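You operate a simulated robot arm through the tools that you are given. There is no shell and no other tool. Be economical: measure what you need, move in short steps, check, and stop when the job is done.

You run a simulated robot arm. Do the job below in one go: nothing can be reset, and whatever is moved stays where it is left.

TASK
Level the lamp yoke on the levelling table with the red knob.
Fine: set the yoke on the table and free the lock lever first, lock it after; leave the blue knob alone.

Only the result counts: the job must be done as asked and must still hold three seconds after the hand-in. Knocking over, shifting, dropping, spilling or breaking anything else fails it.

THE ROBOT
A 7-joint arm with a two-finger parallel gripper, fixed in place. Base frame: the origin is at the foot of the arm, x ahead of it, y to its left, z up; the work surface is at about z = 0. Units: m, rad, N and s.
With the tool pointing down near the work surface it reaches from about 0.24 to 0.62 m from the base axis. Its first joint turns from -1.152 to 1.152 rad. Payload 2.6 kg.
Tool frame: the origin (TCP) lies between the finger pads and is the grasp point; the fingertips stand 0.03 m ahead of it; z points along the fingers, y is the line along which they close. Largest opening 0.094 m; finger width 0.028, thickness 0.01; the body of the gripper, 0.05 by 0.096 m, starts 0.055 m behind the TCP.
Orientation is told as [roll, pitch, yaw] about the base's x, y, z axes, in that order, counted from this pose: with the fingers straight down and closing along the base's y, the tool's x points along the base's -x, its y along +y and its z along -z.

THE INTERFACE
- The arm moves only by the tool play_rows. Its argument "commands" is a list of rows, each a list of 7 numbers: the turn, a rotation vector about the base's x, y, z in units of 5 degrees (1.0 is 5 degrees), then the shift along the base's x, y, z in units of 40 mm (1.0 is 40 mm), then the gripper command, from -1 (shut) to 1 (fully open), values between in proportion. In form: [[wx, wy, wz, tx, ty, tz, claw], ...]. A call has 1 to 8 rows; each row shifts and turns the commanded pose from where the row before left it. A call with a number of a shift or a turn outside -1 to 1 is refused whole. Rows are played at 5 a second. More than 0.05 m and 0.15 rad between two rows, or a gripper value outside its range, and nothing of the call is played. Where a pose cannot be reached the arm comes as near as it can. A force on the tool above 50 N (or 10 N above the force at the start of the call, whichever is more), or a blocked arm, ends the call early, and 0.2 s more pass. The fingers move at their own pace (about 0.072 m/s each) and stop on an object; they squeeze with about 33 N. The grip force told is the motor's: it shows also when the fingers shut on nothing. Time passes only in rows, and 0.2 s behind the last, so rows that do not move let the fingers close. The reply holds the time, the measured pose of the TCP, the force on the tool along the base axes, the opening and the grip force, in the units named above and with some noise, and new pictures: "views" is both (left out), scene, wrist or none.
- Cameras (640 x 400 px; columns grow to the right, rows downward): "scene" is fixed at [0.047, 0.4308, 0.5795]; the picture's right is [-0.70, -0.72, 0.00], its down [-0.36, 0.35, -0.87] and it looks along [0.62, -0.61, -0.50] (base axes); focal length 318 px, centre (320, 200). "wrist" rides on the gripper at [0.076, 0.014, -0.102] in the tool frame; the picture's right is [-0.18, 0.98, 0.00], its down [-0.75, -0.14, -0.64] and it looks along [-0.63, -0.12, 0.77] (tool axes); focal length 243 px, centre (320, 200). There is no depth. A picture from a camera that has moved, and an enlarged one, comes with that camera's place and axes in the base frame and with its lens. The place of the scene camera against the robot may be out by one fixed shift of up to 0.012 m in any direction.
- zoom(camera, box): a new picture of the part [left, top, right, bottom] of that camera's present view, enlarged. No time passes.
- job_done(): hands the job in; it is judged then, once.

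Go step by step. Nothing tells you positions but the pictures and the camera data: compare them with the known pose of the tool, close in by small moves and look again before you grip or let go. The budget is 120 turns and 170 pictures, counting those below and the enlarged ones. Unless the task says otherwise, let go and move clear before handing in, and close with one line.

The tools are called after "Call:" by a JSON object that holds its "op" and its "data". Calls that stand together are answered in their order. play_rows: Moves the arm, as the interface text tells. Its arguments: {"type":"object","properties":{"commands":{"type":"array"},"views":{"type":"string","enum":["both","scene","wrist","none"]}},"required":["commands"]} The other tools are called the same way: zoom (camera, box) takes an enlarged picture of a part of a camera's view; job_done () hands the job in.

At the start:

```text
time_s: 0.0
ee_pos: [0.4202, 0.0763, 0.3198]
tcp_rot: [0.001, 0.0, 0.0]
ft_force: [0.0, -0.1, 0.8]
width: 0.0941
gripper_force: 0.1
```

scene: 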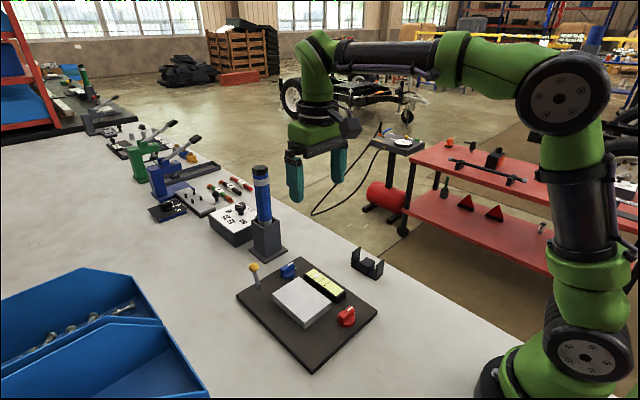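
wrist: 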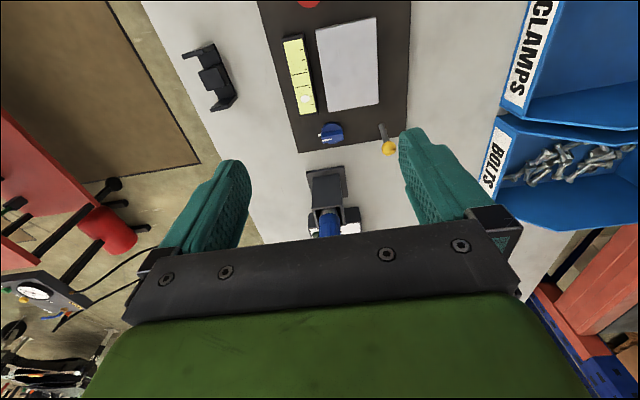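

I see a dark levelling board with a white table plate, a yellow level vial, a blue knob, a red knob and a yellow lever. The black yoke sits to one side. I'll zoom in for detail.

Call:
{"op": "zoom", "data": {"camera": "scene", "box": [220, 220, 400, 380]}}

Call:
{"op": "zoom", "data": {"camera": "wrist", "box": [160, 0, 440, 175]}}

```text
2.50 times, centred on (310, 300) of scene
camera zoom: at [0.047, 0.4308, 0.5795], right [-0.7, -0.72, 0.0], down [-0.36, 0.35, -0.87], along [0.62, -0.61, -0.5], focal length 794 px, centre (345, -50)
```

zoom: 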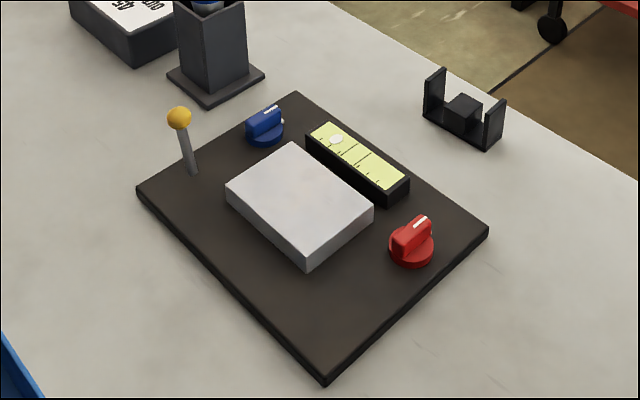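

```text
2.29 times, centred on (300, 88) of wrist
camera zoom: at [0.3435, 0.0901, 0.4235], right [0.18, 0.98, 0.0], down [0.75, -0.14, 0.64], along [0.63, -0.12, -0.77], focal length 555 px, centre (366, 457)
```

zoom: 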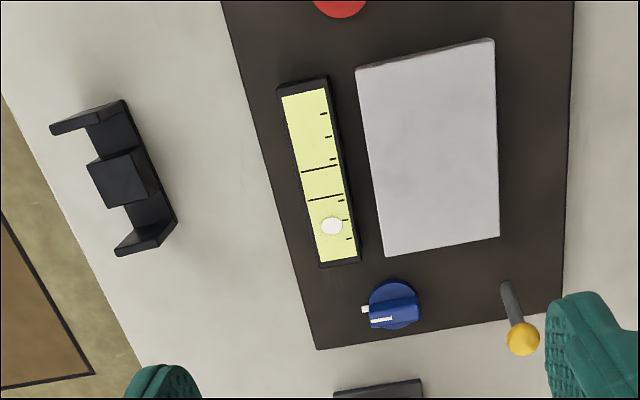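

The plate is near (0.425, 0.112), the yoke near (0.406, -0.083) lying along x, the red knob near (0.328, 0.075), the blue knob near (0.522, 0.077) and the lever near (0.53, 0.16). I'll move above the yoke to look closer.

Call:
{"op": "play_rows", "data": {"commands": [[0, 0, 0, -0.07, -0.8, -0.7, 1], [0, 0, 0, -0.07, -0.8, -0.7, 1], [0, 0, 0, -0.07, -0.8, -0.7, 1], [0, 0, 0, -0.07, -0.8, -0.7, 1], [0, 0, 0, -0.07, -0.8, -0.7, 1], [0, 0, 0, 0, 0, 0, 1]]}}

```text
time_s: 1.4
ee_pos: [0.4068, -0.0842, 0.1809]
tcp_rot: [0.0, 0.0, 0.002]
ft_force: [-0.5, -0.1, 0.2]
width: 0.0941
gripper_force: 0.0
camera wrist: at [0.3294, -0.0695, 0.2836], right [0.18, 0.98, 0.0], down [0.75, -0.14, 0.64], along [0.63, -0.12, -0.77], focal length 243 px, centre (320, 200)
```

scene: 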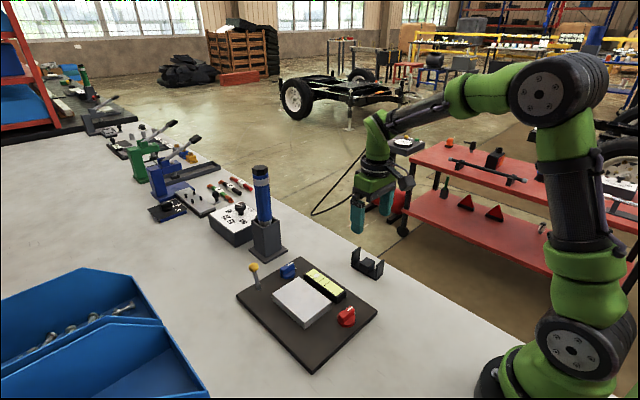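
wrist: 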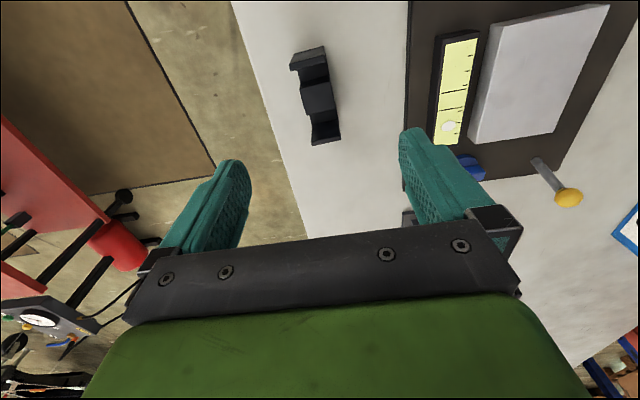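

Call:
{"op": "zoom", "data": {"camera": "wrist", "box": [240, 30, 400, 160]}}

Call:
{"op": "zoom", "data": {"camera": "scene", "box": [330, 225, 410, 295]}}

```text
3.08 times, centred on (320, 95) of wrist
camera zoom: at [0.3294, -0.0695, 0.2836], right [0.18, 0.98, 0.0], down [0.75, -0.14, 0.64], along [0.63, -0.12, -0.77], focal length 746 px, centre (320, 523)
```

zoom: 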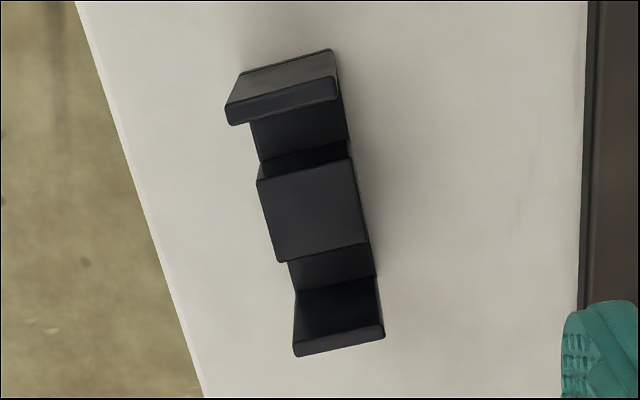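

```text
5.71 times, centred on (370, 260) of scene
camera zoom: at [0.047, 0.4308, 0.5795], right [-0.7, -0.72, 0.0], down [-0.36, 0.35, -0.87], along [0.62, -0.61, -0.5], focal length 1815 px, centre (34, -143)
```

zoom: 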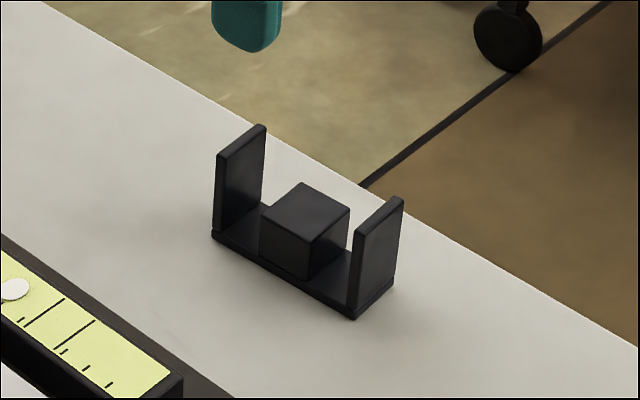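

The yoke block is about 31 mm wide, centred near (0.406, -0.086) and turned about 2.5°. I'll turn to match it and descend partway.

Call:
{"op": "play_rows", "data": {"commands": [[0, 0, 0.5, 0, -0.05, -0.8, 0.3], [0, 0, 0, 0, 0, -0.8, 0.3], [0, 0, 0, 0, 0, -0.6, 0.3], [0, 0, 0, 0, 0, 0, 0.3]], "views": "wrist"}}

```text
time_s: 2.4
ee_pos: [0.4051, -0.0851, 0.0911]
tcp_rot: [0.0, 0.001, 0.044]
ft_force: [0.4, 0.3, -0.2]
width: 0.0613
gripper_force: 0.2
camera wrist: at [0.3285, -0.0754, 0.1957], right [0.14, 0.99, 0.0], down [0.76, -0.11, 0.64], along [0.64, -0.09, -0.77], focal length 243 px, centre (320, 200)
```

wrist: 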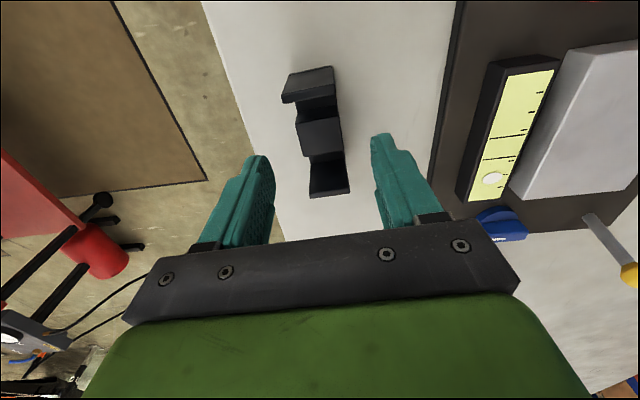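

The block is centred under the tool, so I'll descend and grip it.

Call:
{"op": "play_rows", "data": {"commands": [[0, 0, 0, 0, 0, -0.7, 0.3], [0, 0, 0, 0, 0, -0.6, 0.3], [0, 0, 0, 0, 0, 0, 0.3], [0, 0, 0, 0, 0, 0, -1], [0, 0, 0, 0, 0, 0, -1], [0, 0, 0, 0, 0, 0, -1]], "views": "both"}}

```text
time_s: 3.8
ee_pos: [0.4068, -0.0867, 0.0401]
tcp_rot: [0.001, 0.0, 0.044]
ft_force: [0.0, 0.7, 0.1]
width: 0.0312
gripper_force: 32.6
camera wrist: at [0.3289, -0.0755, 0.1436], right [0.14, 0.99, 0.0], down [0.76, -0.11, 0.64], along [0.64, -0.09, -0.77], focal length 243 px, centre (320, 200)
```

scene: 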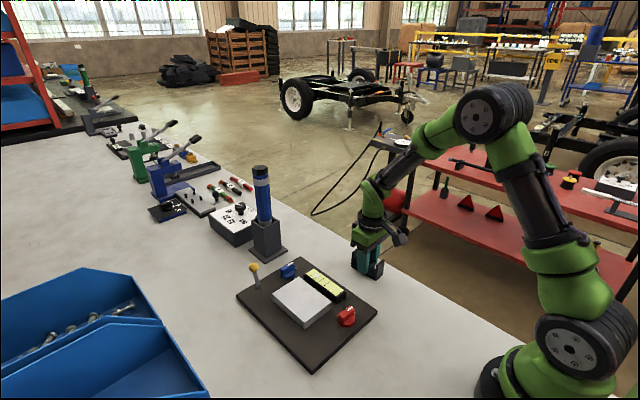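
wrist: 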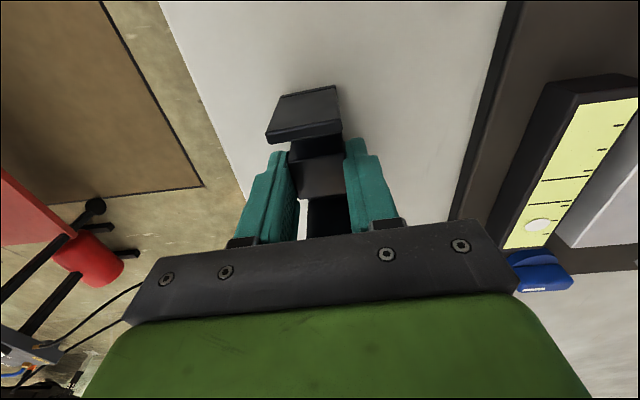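

The grip reads 31 mm, so the yoke is held. I'll lift it and carry it over the plate.

Call:
{"op": "play_rows", "data": {"commands": [[0, 0, 0, 0, 0, 0.8, -1], [0, 0, 0, 0, 0, 0.9, -1], [0, 0, 0, 0, 0, 0.8, -1], [0, 0, -0.3, 0.15, 1, 0, -1], [0, 0, -0.2, 0.15, 1, 0, -1], [0, 0, 0, 0.15, 1, 0, -1], [0, 0, 0, 0.15, 1, 0, -1], [0, 0, 0, 0, 1, 0, -1]]}}

Call:
{"op": "play_rows", "data": {"commands": [[0, 0, 0, 0, 0, 0, -1]]}}

```text
time_s: 5.6
ee_pos: [0.4301, 0.1155, 0.1411]
tcp_rot: [0.001, -0.001, -0.003]
ft_force: [1.4, -0.3, -2.8]
width: 0.0315
gripper_force: 33.0
camera wrist: at [0.3536, 0.1289, 0.2432], right [0.19, 0.98, 0.0], down [0.75, -0.14, 0.64], along [0.63, -0.12, -0.77], focal length 243 px, centre (320, 200)
```

scene: 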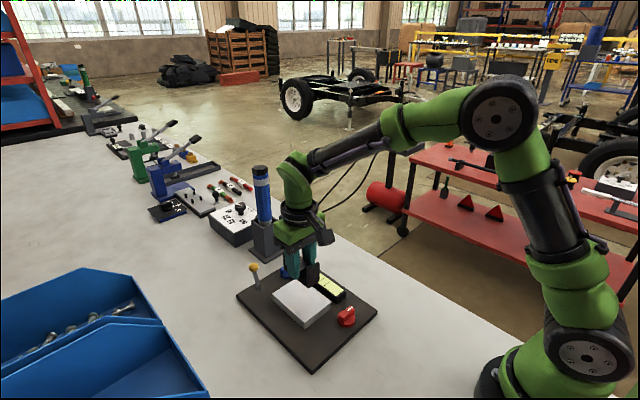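
wrist: 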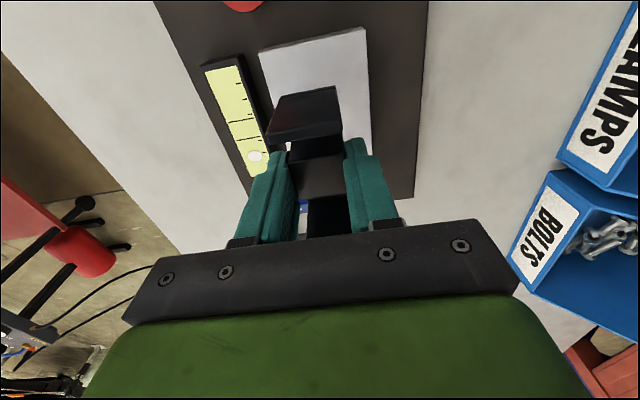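

```text
time_s: 6.0
ee_pos: [0.4305, 0.1146, 0.1401]
tcp_rot: [0.0, 0.001, 0.002]
ft_force: [0.1, 0.0, -3.1]
width: 0.0314
gripper_force: 33.2
camera wrist: at [0.3536, 0.1287, 0.2433], right [0.18, 0.98, 0.0], down [0.75, -0.14, 0.64], along [0.63, -0.12, -0.77], focal length 243 px, centre (320, 200)
```

scene: 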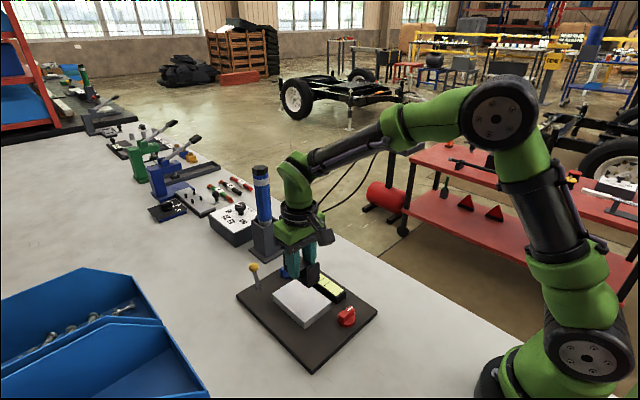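
wrist: 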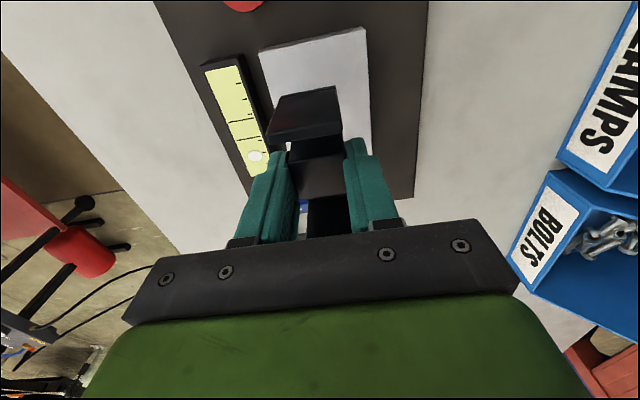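

The yoke is over the plate and the plate top is at about z 0.03–0.04. I'll lower it gently.

Call:
{"op": "play_rows", "data": {"commands": [[0, 0, 0, 0, 0, -0.6, -1], [0, 0, 0, 0, 0, -0.5, -1], [0, 0, 0, 0, 0, -0.25, -1], [0, 0, 0, 0, 0, 0, -1]]}}

Call:
{"op": "zoom", "data": {"camera": "scene", "box": [240, 240, 380, 340]}}

```text
time_s: 7.0
ee_pos: [0.4309, 0.1136, 0.0866]
tcp_rot: [0.001, 0.0, 0.0]
ft_force: [0.5, -0.5, -2.6]
width: 0.0316
gripper_force: 33.5
camera wrist: at [0.3539, 0.1281, 0.1894], right [0.18, 0.98, 0.0], down [0.75, -0.14, 0.64], along [0.63, -0.12, -0.77], focal length 243 px, centre (320, 200)
```

scene: 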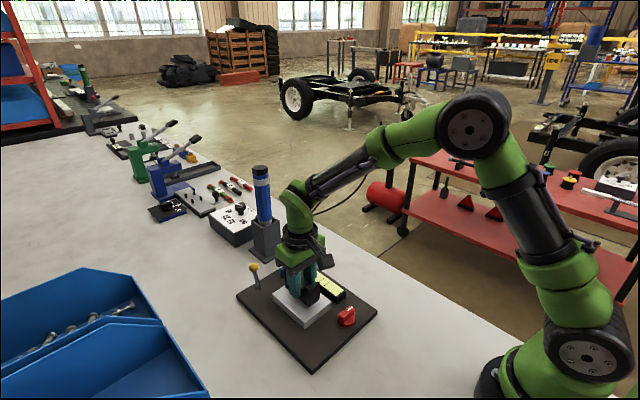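
wrist: 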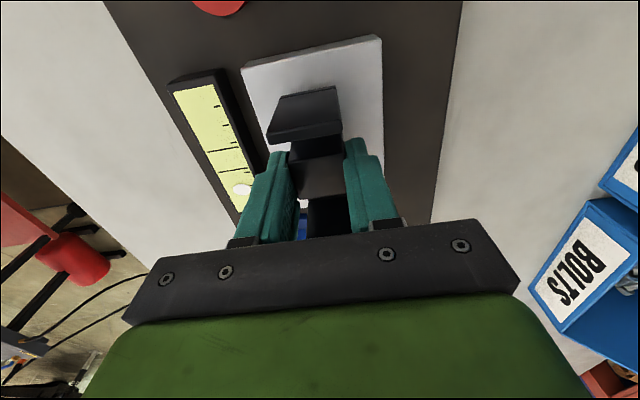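

```text
4.00 times, centred on (310, 290) of scene
camera zoom: at [0.047, 0.4308, 0.5795], right [-0.7, -0.72, 0.0], down [-0.36, 0.35, -0.87], along [0.62, -0.61, -0.5], focal length 1270 px, centre (360, -160)
```

zoom: 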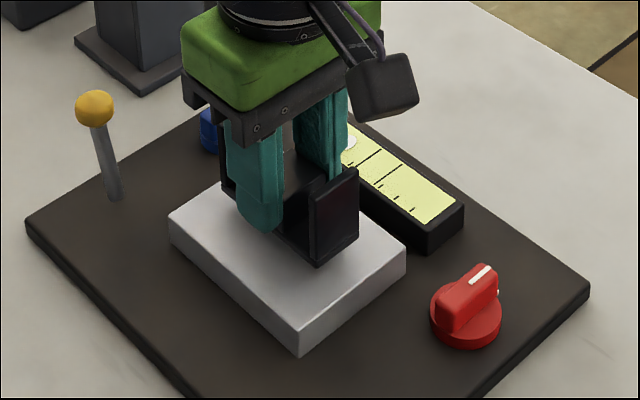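

It is nearly down, so I'll go on in 3–4 mm steps.

Call:
{"op": "play_rows", "data": {"commands": [[0, 0, 0, 0, 0.03, -0.1, -1], [0, 0, 0, 0, 0, -0.1, -1], [0, 0, 0, 0, 0, 0, -1]], "views": "none"}}

Call:
{"op": "play_rows", "data": {"commands": [[0, 0, 0, 0, 0, -0.08, -1], [0, 0, 0, 0, 0, 0, -1]], "views": "none"}}

Call:
{"op": "play_rows", "data": {"commands": [[0, 0, 0, 0, 0, -0.06, -1], [0, 0, 0, 0, 0, 0, -1]], "views": "none"}}

Call:
{"op": "zoom", "data": {"camera": "scene", "box": [240, 240, 380, 340]}}

```text
time_s: 7.8
ee_pos: [0.4301, 0.1146, 0.0772]
tcp_rot: [-0.001, 0.0, -0.002]
ft_force: [-0.4, 0.0, -3.2]
width: 0.0313
gripper_force: 33.1
```

```text
time_s: 8.4
ee_pos: [0.4316, 0.1158, 0.0756]
tcp_rot: [0.0, -0.001, -0.003]
ft_force: [-8.8, -2.0, 20.2]
width: 0.0314
gripper_force: 33.4
```

```text
time_s: 9.0
ee_pos: [0.4311, 0.1162, 0.0732]
tcp_rot: [-0.001, -0.005, 0.001]
ft_force: [-1.5, -2.1, 24.2]
width: 0.0318
gripper_force: 32.6
```

```text
4.00 times, centred on (310, 290) of scene
camera zoom: at [0.0469, 0.4308, 0.5795], right [-0.7, -0.72, 0.0], down [-0.36, 0.35, -0.87], along [0.62, -0.61, -0.5], focal length 1270 px, centre (360, -160)
```

zoom: 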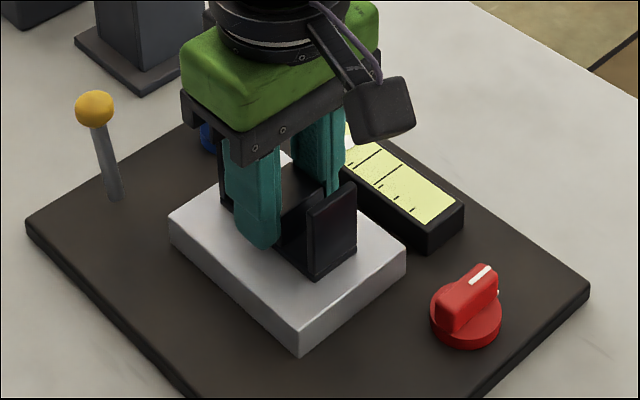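

The yoke is in contact with the plate. I'll ease up slightly, release and retreat upward.

Call:
{"op": "play_rows", "data": {"commands": [[0, 0, 0, 0, 0, 0.05, -1], [0, 0, 0, 0, 0, 0, 0.2], [0, 0, 0, 0, 0, 0, 0.2], [0, 0, 0, 0, 0, 0.5, 0.2], [0, 0, 0, 0, 0, 0.8, 0.2], [0, 0, 0, 0, 0, 0.8, 0.2], [0, 0, 0, -0.3, 0, 0.8, 0], [0, 0, 0, -0.3, 0, 0, 0]]}}

Call:
{"op": "zoom", "data": {"camera": "scene", "box": [230, 240, 390, 360]}}

Call:
{"op": "zoom", "data": {"camera": "wrist", "box": [160, 0, 440, 175]}}

```text
time_s: 10.8
ee_pos: [0.4062, 0.1157, 0.1898]
tcp_rot: [0.001, -0.001, 0.001]
ft_force: [0.6, 0.3, 0.8]
width: 0.0469
gripper_force: 0.1
camera wrist: at [0.3292, 0.1294, 0.2939], right [0.18, 0.98, 0.0], down [0.75, -0.14, 0.64], along [0.63, -0.12, -0.77], focal length 243 px, centre (320, 200)
```

scene: 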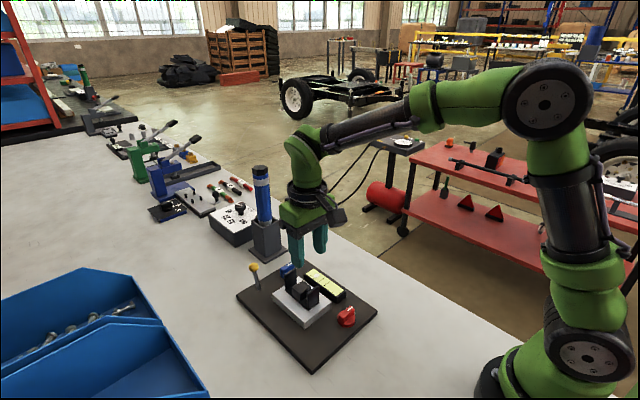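
wrist: 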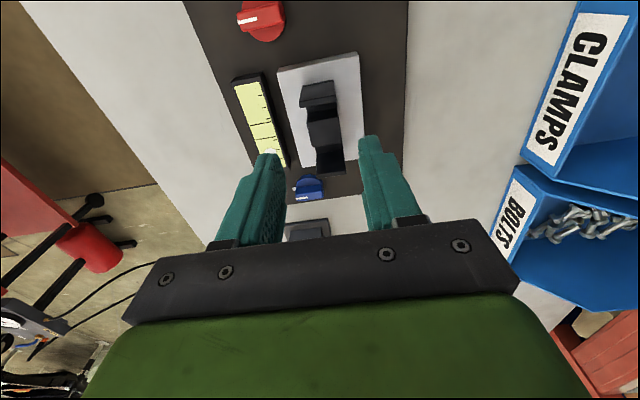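

```text
3.33 times, centred on (310, 300) of scene
camera zoom: at [0.047, 0.4308, 0.5795], right [-0.7, -0.72, 0.0], down [-0.36, 0.35, -0.87], along [0.62, -0.61, -0.5], focal length 1059 px, centre (353, -133)
```

zoom: 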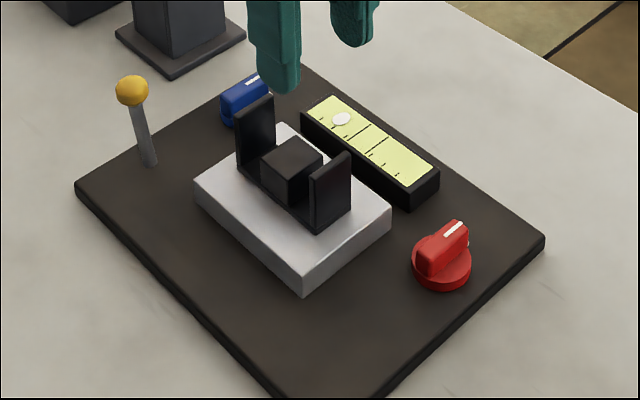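

```text
2.29 times, centred on (300, 88) of wrist
camera zoom: at [0.3292, 0.1294, 0.2939], right [0.18, 0.98, 0.0], down [0.75, -0.14, 0.64], along [0.63, -0.12, -0.77], focal length 555 px, centre (366, 457)
```

zoom: 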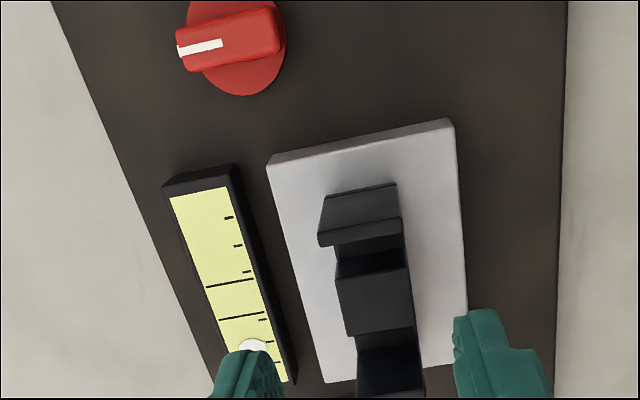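

The yoke sits on the plate and the bubble is off towards the blue knob. Now I'll inspect the lock lever and its base closely.

Call:
{"op": "zoom", "data": {"camera": "scene", "box": [230, 250, 290, 310]}}

Call:
{"op": "play_rows", "data": {"commands": [[0, 0, 0, -0.5, 0, 0.9, 1], [0, 0, 0, -0.5, 0.3, 0.6, 1], [0, 0, 0, 0, 0, 0, 1]], "views": "wrist"}}

Call:
{"op": "zoom", "data": {"camera": "wrist", "box": [240, 50, 440, 180]}}

```text
6.67 times, centred on (260, 280) of scene
camera zoom: at [0.047, 0.4308, 0.5795], right [-0.7, -0.72, 0.0], down [-0.36, 0.35, -0.87], along [0.62, -0.61, -0.5], focal length 2117 px, centre (720, -333)
```

zoom: 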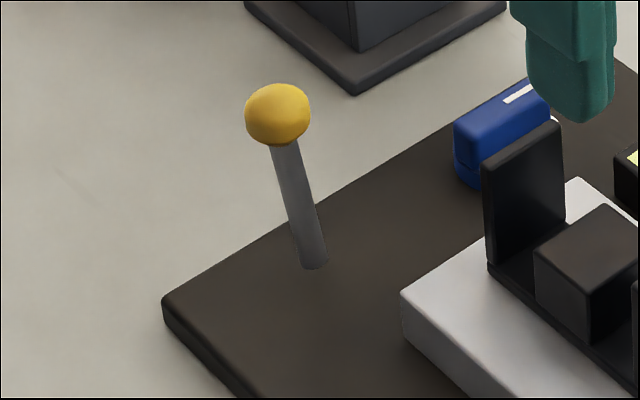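

```text
time_s: 11.6
ee_pos: [0.3655, 0.1276, 0.2523]
tcp_rot: [0.0, 0.0, 0.0]
ft_force: [-0.5, 0.0, -0.3]
width: 0.094
gripper_force: 0.0
camera wrist: at [0.2898, 0.1417, 0.3548], right [0.18, 0.98, 0.0], down [0.75, -0.14, 0.64], along [0.63, -0.12, -0.77], focal length 243 px, centre (320, 200)
```

wrist: 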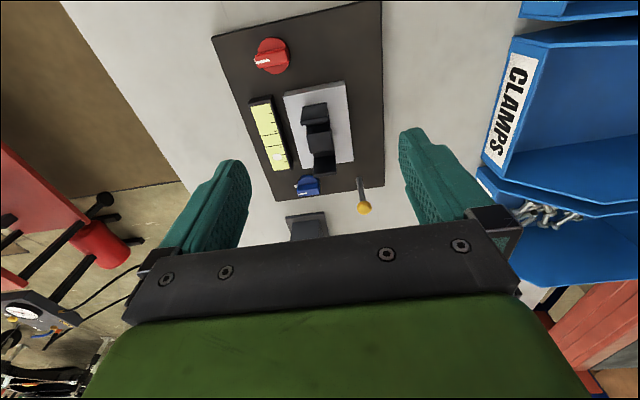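

```text
3.08 times, centred on (340, 115) of wrist
camera zoom: at [0.2898, 0.1417, 0.3548], right [0.18, 0.98, 0.0], down [0.75, -0.14, 0.64], along [0.63, -0.12, -0.77], focal length 746 px, centre (258, 462)
```

zoom: 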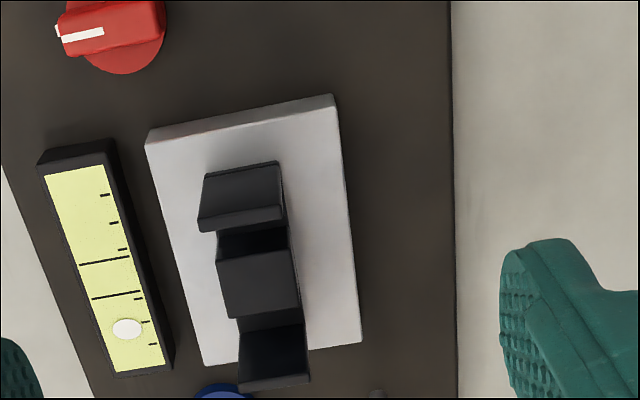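

I need the lever's tilt more exactly.

Call:
{"op": "zoom", "data": {"camera": "wrist", "box": [280, 150, 400, 225]}}

```text
5.33 times, centred on (340, 188) of wrist
camera zoom: at [0.2898, 0.1417, 0.3548], right [0.18, 0.98, 0.0], down [0.75, -0.14, 0.64], along [0.63, -0.12, -0.77], focal length 1294 px, centre (213, 267)
```

zoom: 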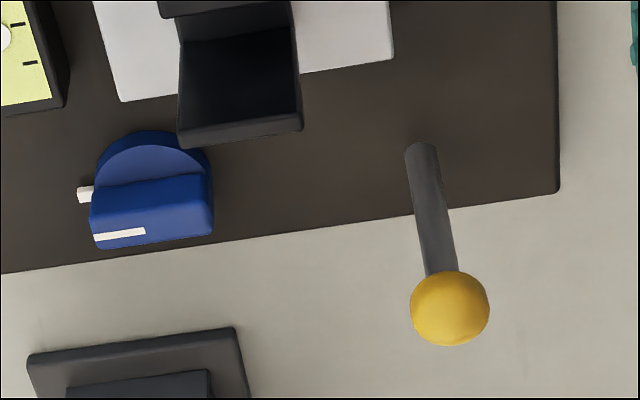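

The lever leans about 9° towards +x, with its ball near (0.540, 0.162, 0.082). I'll go above it, straddle the ball in y, grip it and test which way it moves.

Call:
{"op": "play_rows", "data": {"commands": [[0, 0, 0, 0.87, 0.17, -0.5, 0.3], [0, 0, 0, 0.87, 0.17, -0.5, 0.3], [0, 0, 0, 0.87, 0.17, -0.5, 0.3], [0, 0, 0, 0.87, 0.17, -0.5, 0.3], [0, 0, 0, 0.87, 0.17, -0.5, 0.3], [0, 0, 0, 0, 0, 0, 0.3]]}}

```text
time_s: 13.0
ee_pos: [0.5391, 0.1616, 0.1503]
tcp_rot: [-0.002, 0.0, 0.002]
ft_force: [-0.3, 0.2, 0.6]
width: 0.0609
gripper_force: 0.1
camera wrist: at [0.4621, 0.1754, 0.2531], right [0.18, 0.98, 0.0], down [0.75, -0.14, 0.64], along [0.63, -0.12, -0.77], focal length 243 px, centre (320, 200)
```

scene: 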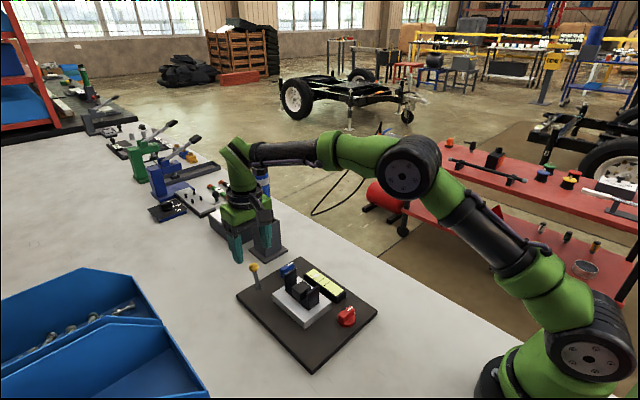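
wrist: 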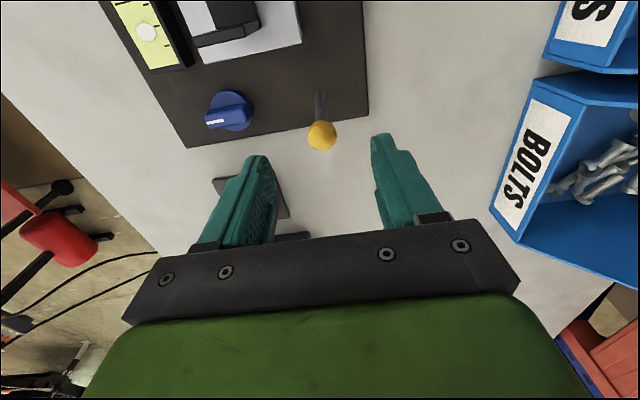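

The ball is right below the TCP, so I'll descend and grip it.

Call:
{"op": "play_rows", "data": {"commands": [[0, 0, 0, 0, 0, -0.8, 0.3], [0, 0, 0, 0.04, 0, -0.8, 0.3], [0, 0, 0, 0, 0, 0, 0.3], [0, 0, 0, 0, 0, 0, -1], [0, 0, 0, 0, 0, 0, -1], [0, 0, 0, 0, 0, 0, -1]]}}

```text
time_s: 14.4
ee_pos: [0.5402, 0.1611, 0.0858]
tcp_rot: [0.002, -0.001, 0.002]
ft_force: [3.1, 6.6, 0.1]
width: 0.0211
gripper_force: 33.2
camera wrist: at [0.4644, 0.1762, 0.1897], right [0.18, 0.98, 0.0], down [0.75, -0.14, 0.64], along [0.63, -0.12, -0.77], focal length 243 px, centre (320, 200)
```

scene: 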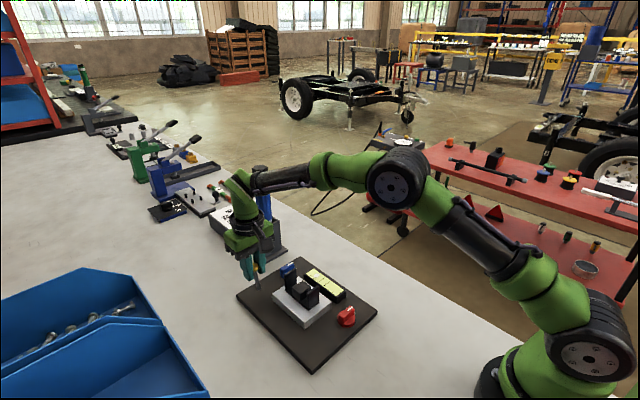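
wrist: 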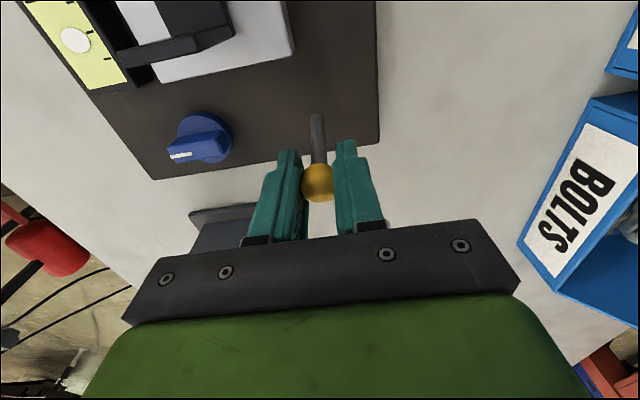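

The ball is gripped. I'll test a small pull in -x.

Call:
{"op": "play_rows", "data": {"commands": [[0, 0, 0, -0.1, 0, 0, -1], [0, 0, 0, -0.1, 0, 0, -1]], "views": "none"}}

```text
time_s: 15.0
ee_pos: [0.5342, 0.1626, 0.088]
tcp_rot: [0.002, -0.006, 0.001]
ft_force: [13.8, 11.4, -0.3]
width: 0.021
gripper_force: 33.3
```

Call:
{"op": "play_rows", "data": {"commands": [[0, 0, 0, 0.1, 0, 0, -1], [0, 0, 0, 0.1, 0, 0, -1], [0, 0, 0, 0, 0, 0, -1]], "views": "none"}}

Call:
{"op": "play_rows", "data": {"commands": [[0, 0, 0, 0.1, 0, 0, -1], [0, 0, 0, 0.1, 0, 0, -1]], "views": "wrist"}}

```text
time_s: 15.8
ee_pos: [0.5398, 0.1634, 0.0851]
tcp_rot: [0.003, 0.004, -0.002]
ft_force: [-11.7, 9.1, 8.1]
width: 0.0209
gripper_force: 33.4
```

```text
time_s: 16.4
ee_pos: [0.5472, 0.1624, 0.0851]
tcp_rot: [0.004, 0.012, -0.003]
ft_force: [-28.6, 8.5, 0.1]
width: 0.0215
gripper_force: 32.9
camera wrist: at [0.4719, 0.1762, 0.1888], right [0.19, 0.98, 0.0], down [0.76, -0.14, 0.63], along [0.62, -0.12, -0.77], focal length 243 px, centre (320, 200)
```

wrist: 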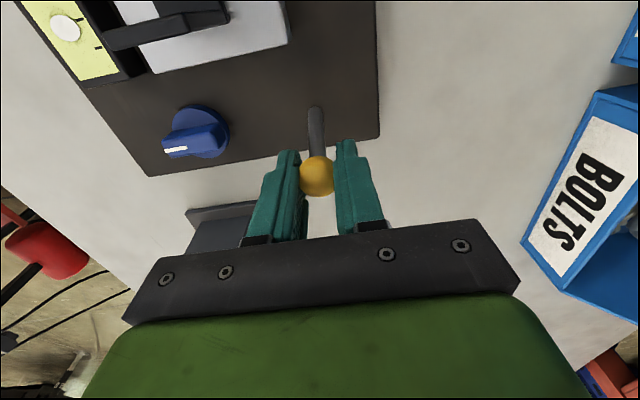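

+x resists more than -x does, and the lever seems to swing with friction. I'll pull further in -x and look.

Call:
{"op": "play_rows", "data": {"commands": [[0, 0, 0, -0.2, 0, 0, -1], [0, 0, 0, -0.2, 0, 0, -1], [0, 0, 0, -0.2, 0, 0, -1], [0, 0, 0, -0.2, 0, 0, -1], [0, 0, 0, 0, 0, 0, -1]]}}

Call:
{"op": "zoom", "data": {"camera": "scene", "box": [220, 220, 340, 310]}}

```text
time_s: 17.6
ee_pos: [0.5194, 0.1634, 0.0902]
tcp_rot: [0.002, -0.006, 0.002]
ft_force: [11.2, 18.3, 8.1]
width: 0.0208
gripper_force: 32.8
camera wrist: at [0.4419, 0.1757, 0.1918], right [0.18, 0.98, 0.0], down [0.75, -0.14, 0.65], along [0.64, -0.12, -0.76], focal length 243 px, centre (320, 200)
```

scene: 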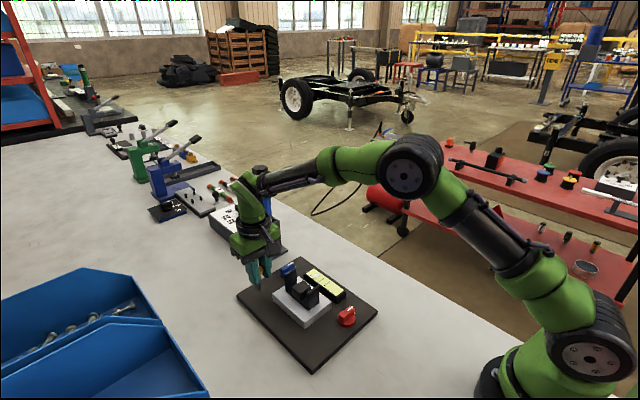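
wrist: 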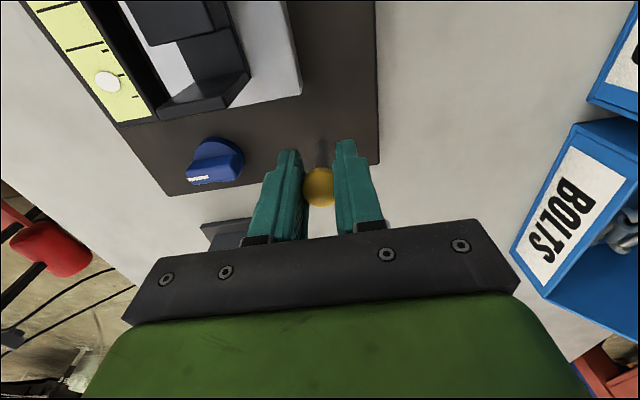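

```text
4.44 times, centred on (280, 265) of scene
camera zoom: at [0.0469, 0.4308, 0.5795], right [-0.7, -0.72, 0.0], down [-0.36, 0.35, -0.87], along [0.62, -0.61, -0.5], focal length 1411 px, centre (498, -89)
```

zoom: 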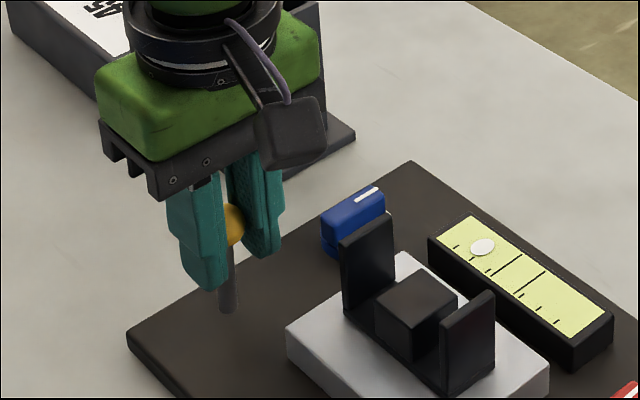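

The lever has moved over centre towards -x. I'll continue in -x with y relaxed.

Call:
{"op": "play_rows", "data": {"commands": [[0, 0, 0, -0.2, 0.05, -0.02, -1], [0, 0, 0, -0.2, 0.05, -0.06, -1], [0, 0, 0, -0.2, 0, -0.08, -1], [0, 0, 0, 0, 0, 0, -1]]}}

Call:
{"op": "zoom", "data": {"camera": "scene", "box": [220, 220, 340, 310]}}

```text
time_s: 18.6
ee_pos: [0.4966, 0.1622, 0.0829]
tcp_rot: [-0.003, -0.007, -0.006]
ft_force: [7.2, -11.5, 23.6]
width: 0.0214
gripper_force: 33.5
camera wrist: at [0.4189, 0.1769, 0.1852], right [0.19, 0.98, 0.0], down [0.75, -0.14, 0.65], along [0.64, -0.12, -0.76], focal length 243 px, centre (320, 200)
```

scene: 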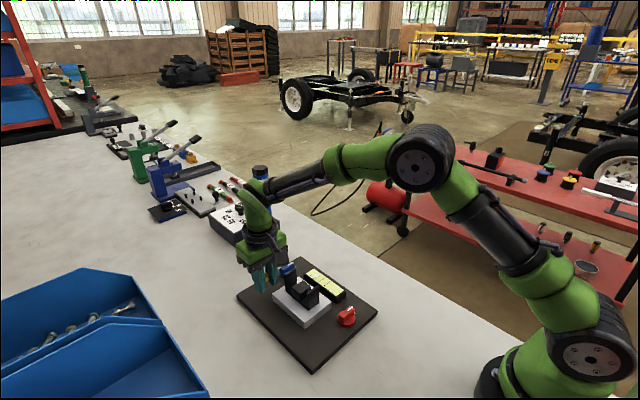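
wrist: 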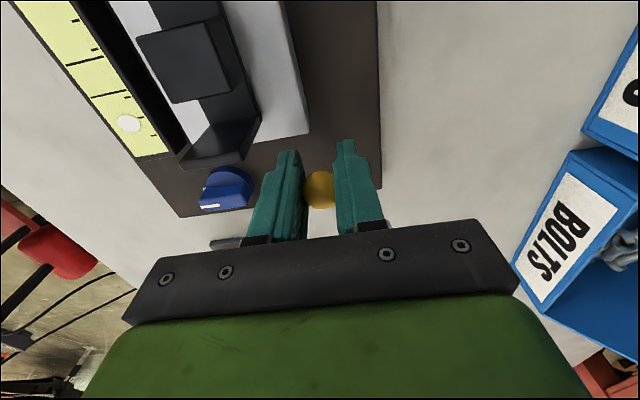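

```text
4.44 times, centred on (280, 265) of scene
camera zoom: at [0.0468, 0.4308, 0.5795], right [-0.7, -0.72, 0.0], down [-0.36, 0.35, -0.87], along [0.62, -0.61, -0.5], focal length 1411 px, centre (498, -89)
```

zoom: 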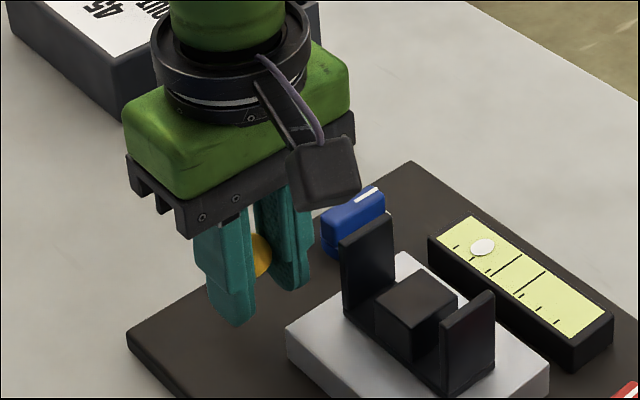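

I'll release here and look at where the lever stays.

Call:
{"op": "play_rows", "data": {"commands": [[0, 0, 0, 0, -0.02, 0, -1], [0, 0, 0, 0, 0, 0, 0], [0, 0, 0, 0, 0, 0, 0], [0, 0, 0, 0, 0, 0.8, 0], [0, 0, 0, 0, 0, 0.8, 0], [0, 0, 0, -0.4, 0, 0.5, 0], [0, 0, 0, 0, 0, 0, 0]]}}

Call:
{"op": "zoom", "data": {"camera": "scene", "box": [220, 220, 340, 310]}}

Call:
{"op": "zoom", "data": {"camera": "wrist", "box": [200, 0, 400, 180]}}

```text
time_s: 20.2
ee_pos: [0.4783, 0.1644, 0.1648]
tcp_rot: [0.001, 0.0, -0.002]
ft_force: [0.7, -0.4, -0.8]
width: 0.047
gripper_force: 0.1
camera wrist: at [0.4012, 0.179, 0.2679], right [0.18, 0.98, 0.0], down [0.75, -0.14, 0.64], along [0.63, -0.12, -0.77], focal length 243 px, centre (320, 200)
```

scene: 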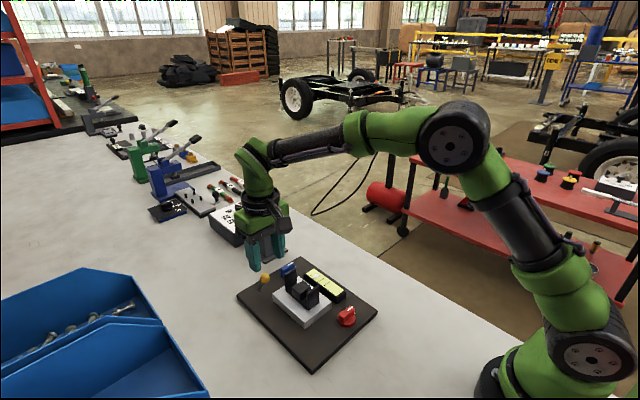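
wrist: 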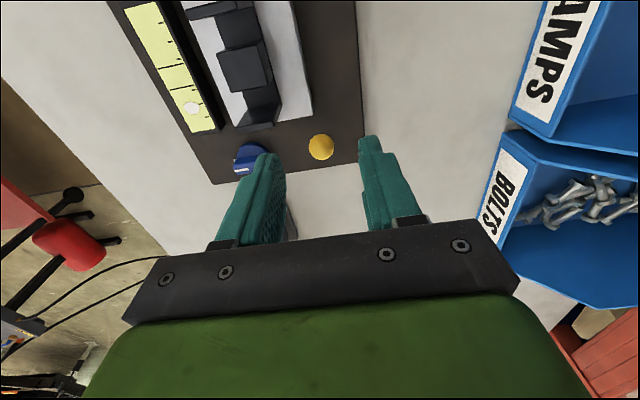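

```text
4.44 times, centred on (280, 265) of scene
camera zoom: at [0.047, 0.4308, 0.5795], right [-0.7, -0.72, 0.0], down [-0.36, 0.35, -0.87], along [0.62, -0.61, -0.5], focal length 1411 px, centre (498, -89)
```

zoom: 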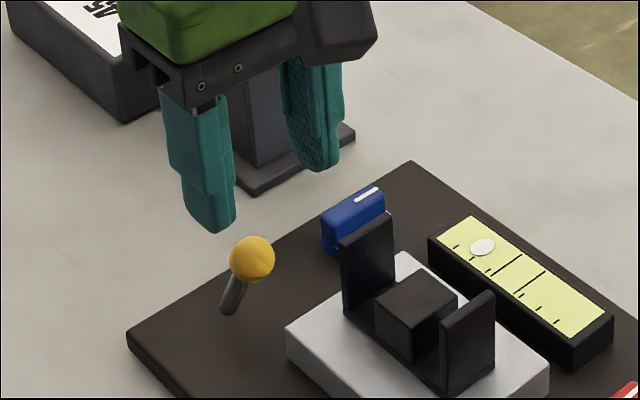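

```text
2.22 times, centred on (300, 90) of wrist
camera zoom: at [0.4012, 0.179, 0.2679], right [0.18, 0.98, 0.0], down [0.75, -0.14, 0.64], along [0.63, -0.12, -0.77], focal length 539 px, centre (364, 444)
```

zoom: 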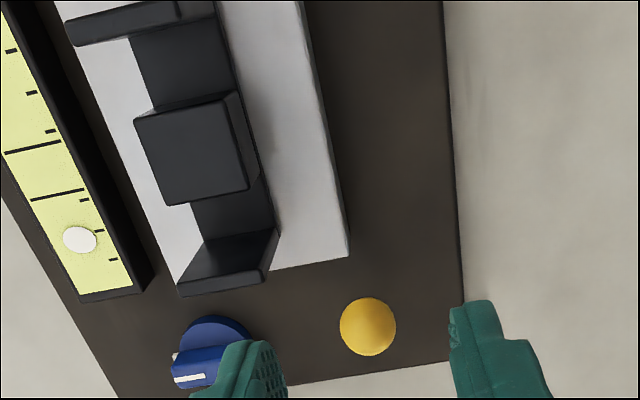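

The lever stays tilted about 27° towards -x. I'll push it further from the +x side with closed fingers to find its stop.

Call:
{"op": "play_rows", "data": {"commands": [[0, 0, 0, 0.9, 0, 0, -1], [0, 0, 0, 0.85, -0.05, -0.3, -1], [0, 0, 0, 0, 0, -0.8, -1], [0, 0, 0, 0, 0, -0.8, -1], [0, 0, 0, 0, 0, -0.2, -1], [0, 0, 0, 0, 0, 0, -1]]}}

```text
time_s: 21.6
ee_pos: [0.548, 0.1625, 0.079]
tcp_rot: [-0.001, -0.001, 0.001]
ft_force: [-0.3, -0.6, 0.0]
width: 0.0
gripper_force: 33.2
camera wrist: at [0.4713, 0.1762, 0.183], right [0.18, 0.98, 0.0], down [0.75, -0.14, 0.64], along [0.63, -0.12, -0.77], focal length 243 px, centre (320, 200)
```

scene: 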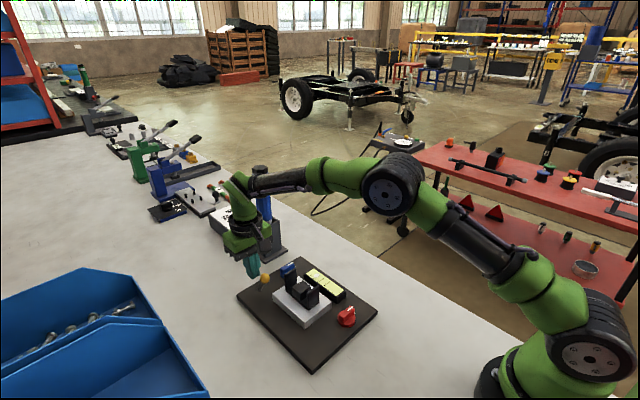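
wrist: 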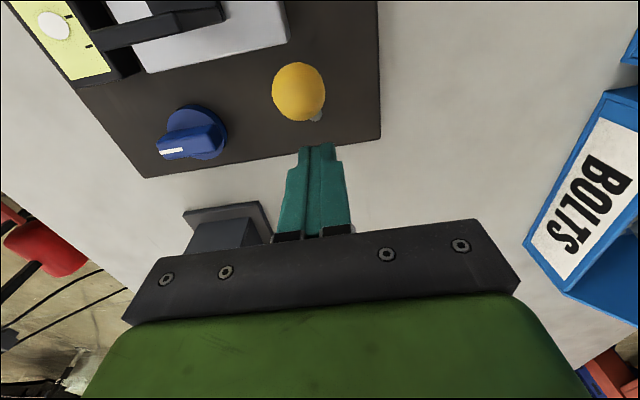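

Call:
{"op": "play_rows", "data": {"commands": [[0, 0, 0, -0.4, 0, 0, -1], [0, 0, 0, -0.2, 0, 0, -1], [0, 0, 0, -0.1, 0, 0, -1], [0, 0, 0, -0.1, 0, 0, -1]], "views": "none"}}

Call:
{"op": "play_rows", "data": {"commands": [[0, 0, 0, -0.15, 0, 0, -1], [0, 0, 0, -0.1, 0, 0, -1]], "views": "wrist"}}

```text
time_s: 22.6
ee_pos: [0.5249, 0.161, 0.0879]
tcp_rot: [0.0, -0.036, 0.006]
ft_force: [44.4, -6.6, 22.1]
width: 0.0
gripper_force: 33.5
```

```text
time_s: 23.2
ee_pos: [0.511, 0.1653, 0.0854]
tcp_rot: [0.007, -0.022, 0.006]
ft_force: [30.5, 6.4, 18.9]
width: 0.0
gripper_force: 33.0
camera wrist: at [0.4319, 0.1787, 0.1873], right [0.18, 0.98, 0.01], down [0.74, -0.14, 0.66], along [0.65, -0.11, -0.75], focal length 243 px, centre (320, 200)
```

wrist: 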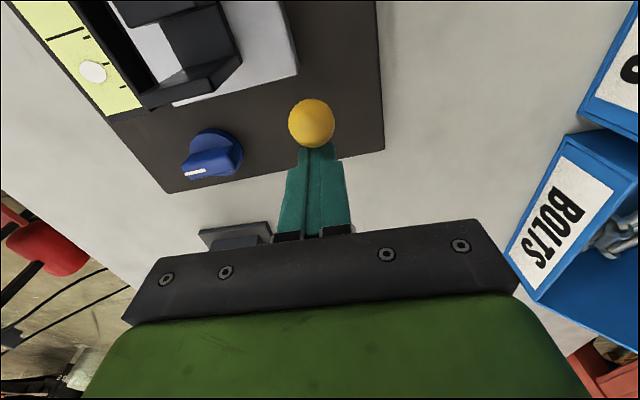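

The lever is still moving, now at about 42°. I'll keep pushing to find the stop.

Call:
{"op": "play_rows", "data": {"commands": [[0, 0, 0, -0.1, -0.05, -0.1, -1], [0, 0, 0, -0.1, 0, -0.1, -1], [0, 0, 0, 0, 0, 0, -1]], "views": "none"}}

Call:
{"op": "play_rows", "data": {"commands": [[0, 0, 0, -0.1, 0, 0, -1], [0, 0, 0, -0.1, 0, 0, -1], [0, 0, 0, 0, 0, 0, -1]], "views": "both"}}

Call:
{"op": "zoom", "data": {"camera": "scene", "box": [220, 220, 340, 310]}}

```text
time_s: 23.8
ee_pos: [0.509, 0.1612, 0.0838]
tcp_rot: [0.008, -0.04, 0.006]
ft_force: [7.0, -0.4, 1.1]
width: 0.0002
gripper_force: 32.6
stopped in row 2: the force on the tool passed its limit (the readings are from after the stop); the commanded pose is now the measured one
```

```text
time_s: 24.6
ee_pos: [0.5032, 0.1607, 0.0864]
tcp_rot: [0.007, -0.051, 0.005]
ft_force: [24.6, -0.4, 9.8]
width: 0.0
gripper_force: 32.6
camera wrist: at [0.4221, 0.1734, 0.1861], right [0.18, 0.98, 0.02], down [0.72, -0.14, 0.68], along [0.67, -0.11, -0.74], focal length 243 px, centre (320, 200)
```

scene: 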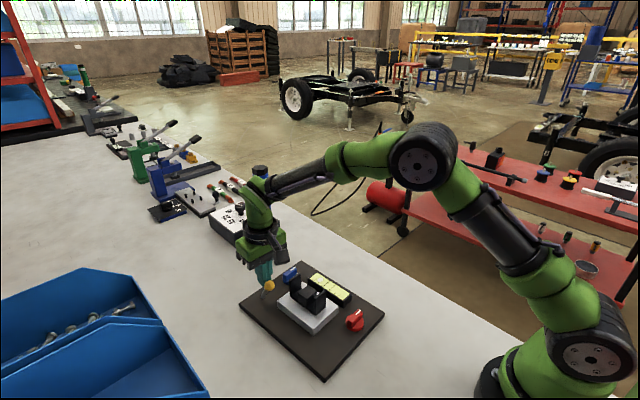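
wrist: 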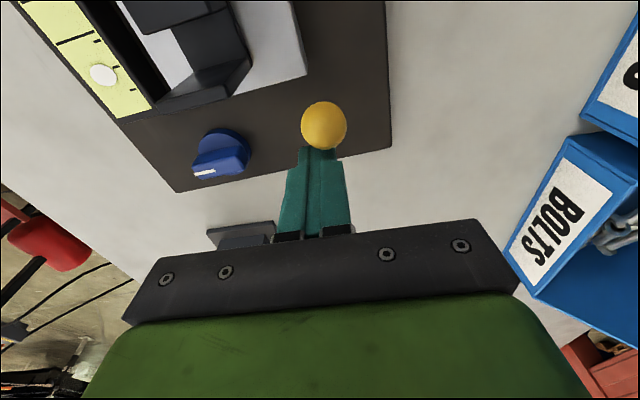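

```text
4.44 times, centred on (280, 265) of scene
camera zoom: at [0.0469, 0.4308, 0.5795], right [-0.7, -0.72, 0.0], down [-0.36, 0.35, -0.87], along [0.62, -0.61, -0.5], focal length 1411 px, centre (498, -89)
```

zoom: 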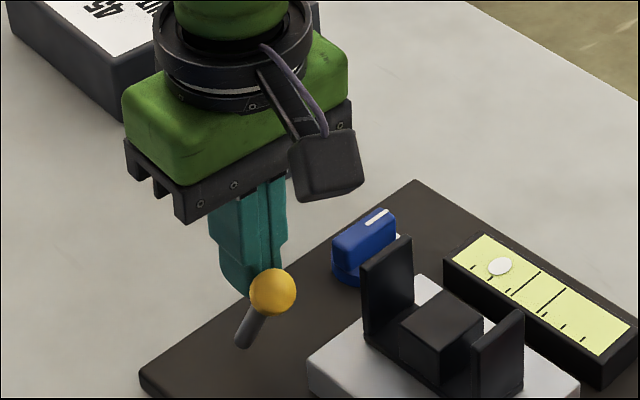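

The lever hit its stop at about 40° and the board slid a little. I'll back off at once and compare against the earlier view from the same pose.

Call:
{"op": "play_rows", "data": {"commands": [[0, 0.4, 0, 0.5, 0, 0, -1], [0, 0.2, 0, 0.3, 0, 0.6, -1], [0, 0, 0, 0, 0, 0.9, -1], [0, 0, 0, -0.9, 0, 0.7, -1], [0, 0, 0, -1, 0, 0.5, -1], [0, 0, 0, -1, 0, 0.5, 0.5], [0, 0, 0, -1, 0, 0.5, 1], [0, 0, 0, 0, 0, 0, 1]]}}

```text
time_s: 26.4
ee_pos: [0.3762, 0.1608, 0.2315]
tcp_rot: [0.006, 0.018, 0.004]
ft_force: [-0.1, 0.4, -0.2]
width: 0.0937
gripper_force: 0.0
camera wrist: at [0.3005, 0.1738, 0.3358], right [0.18, 0.98, 0.0], down [0.76, -0.14, 0.63], along [0.62, -0.11, -0.78], focal length 243 px, centre (320, 200)
```

scene: 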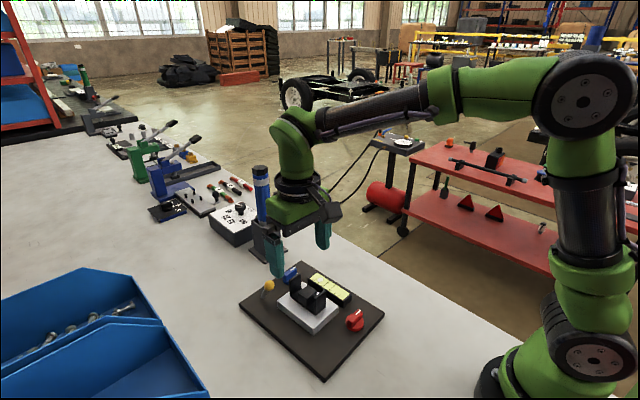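
wrist: 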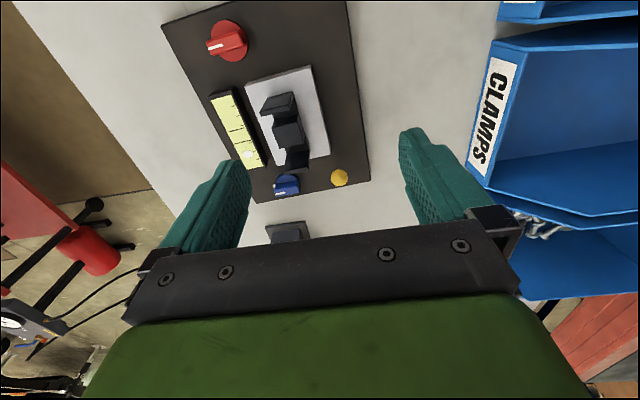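

The board slid about 16 mm in -x and turned about 4°. I'll check the yoke and lever up close before undoing that.

Call:
{"op": "zoom", "data": {"camera": "scene", "box": [230, 240, 390, 360]}}

Call:
{"op": "zoom", "data": {"camera": "wrist", "box": [150, 0, 390, 200]}}

```text
3.33 times, centred on (310, 300) of scene
camera zoom: at [0.0469, 0.4308, 0.5795], right [-0.7, -0.72, 0.0], down [-0.36, 0.35, -0.87], along [0.62, -0.61, -0.5], focal length 1059 px, centre (353, -133)
```

zoom: 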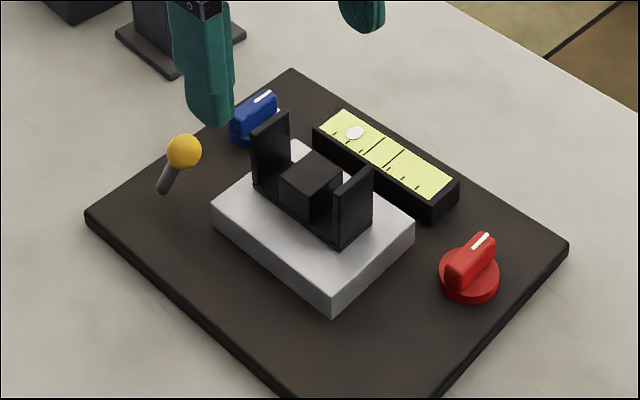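

```text
2.00 times, centred on (270, 100) of wrist
camera zoom: at [0.3005, 0.1738, 0.3358], right [0.18, 0.98, 0.0], down [0.76, -0.14, 0.63], along [0.62, -0.11, -0.78], focal length 485 px, centre (420, 400)
```

zoom: 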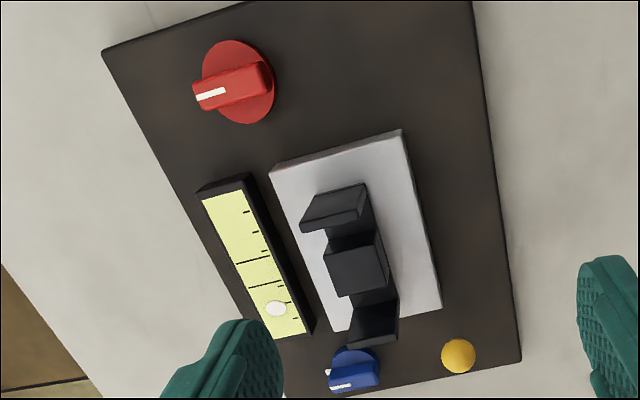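

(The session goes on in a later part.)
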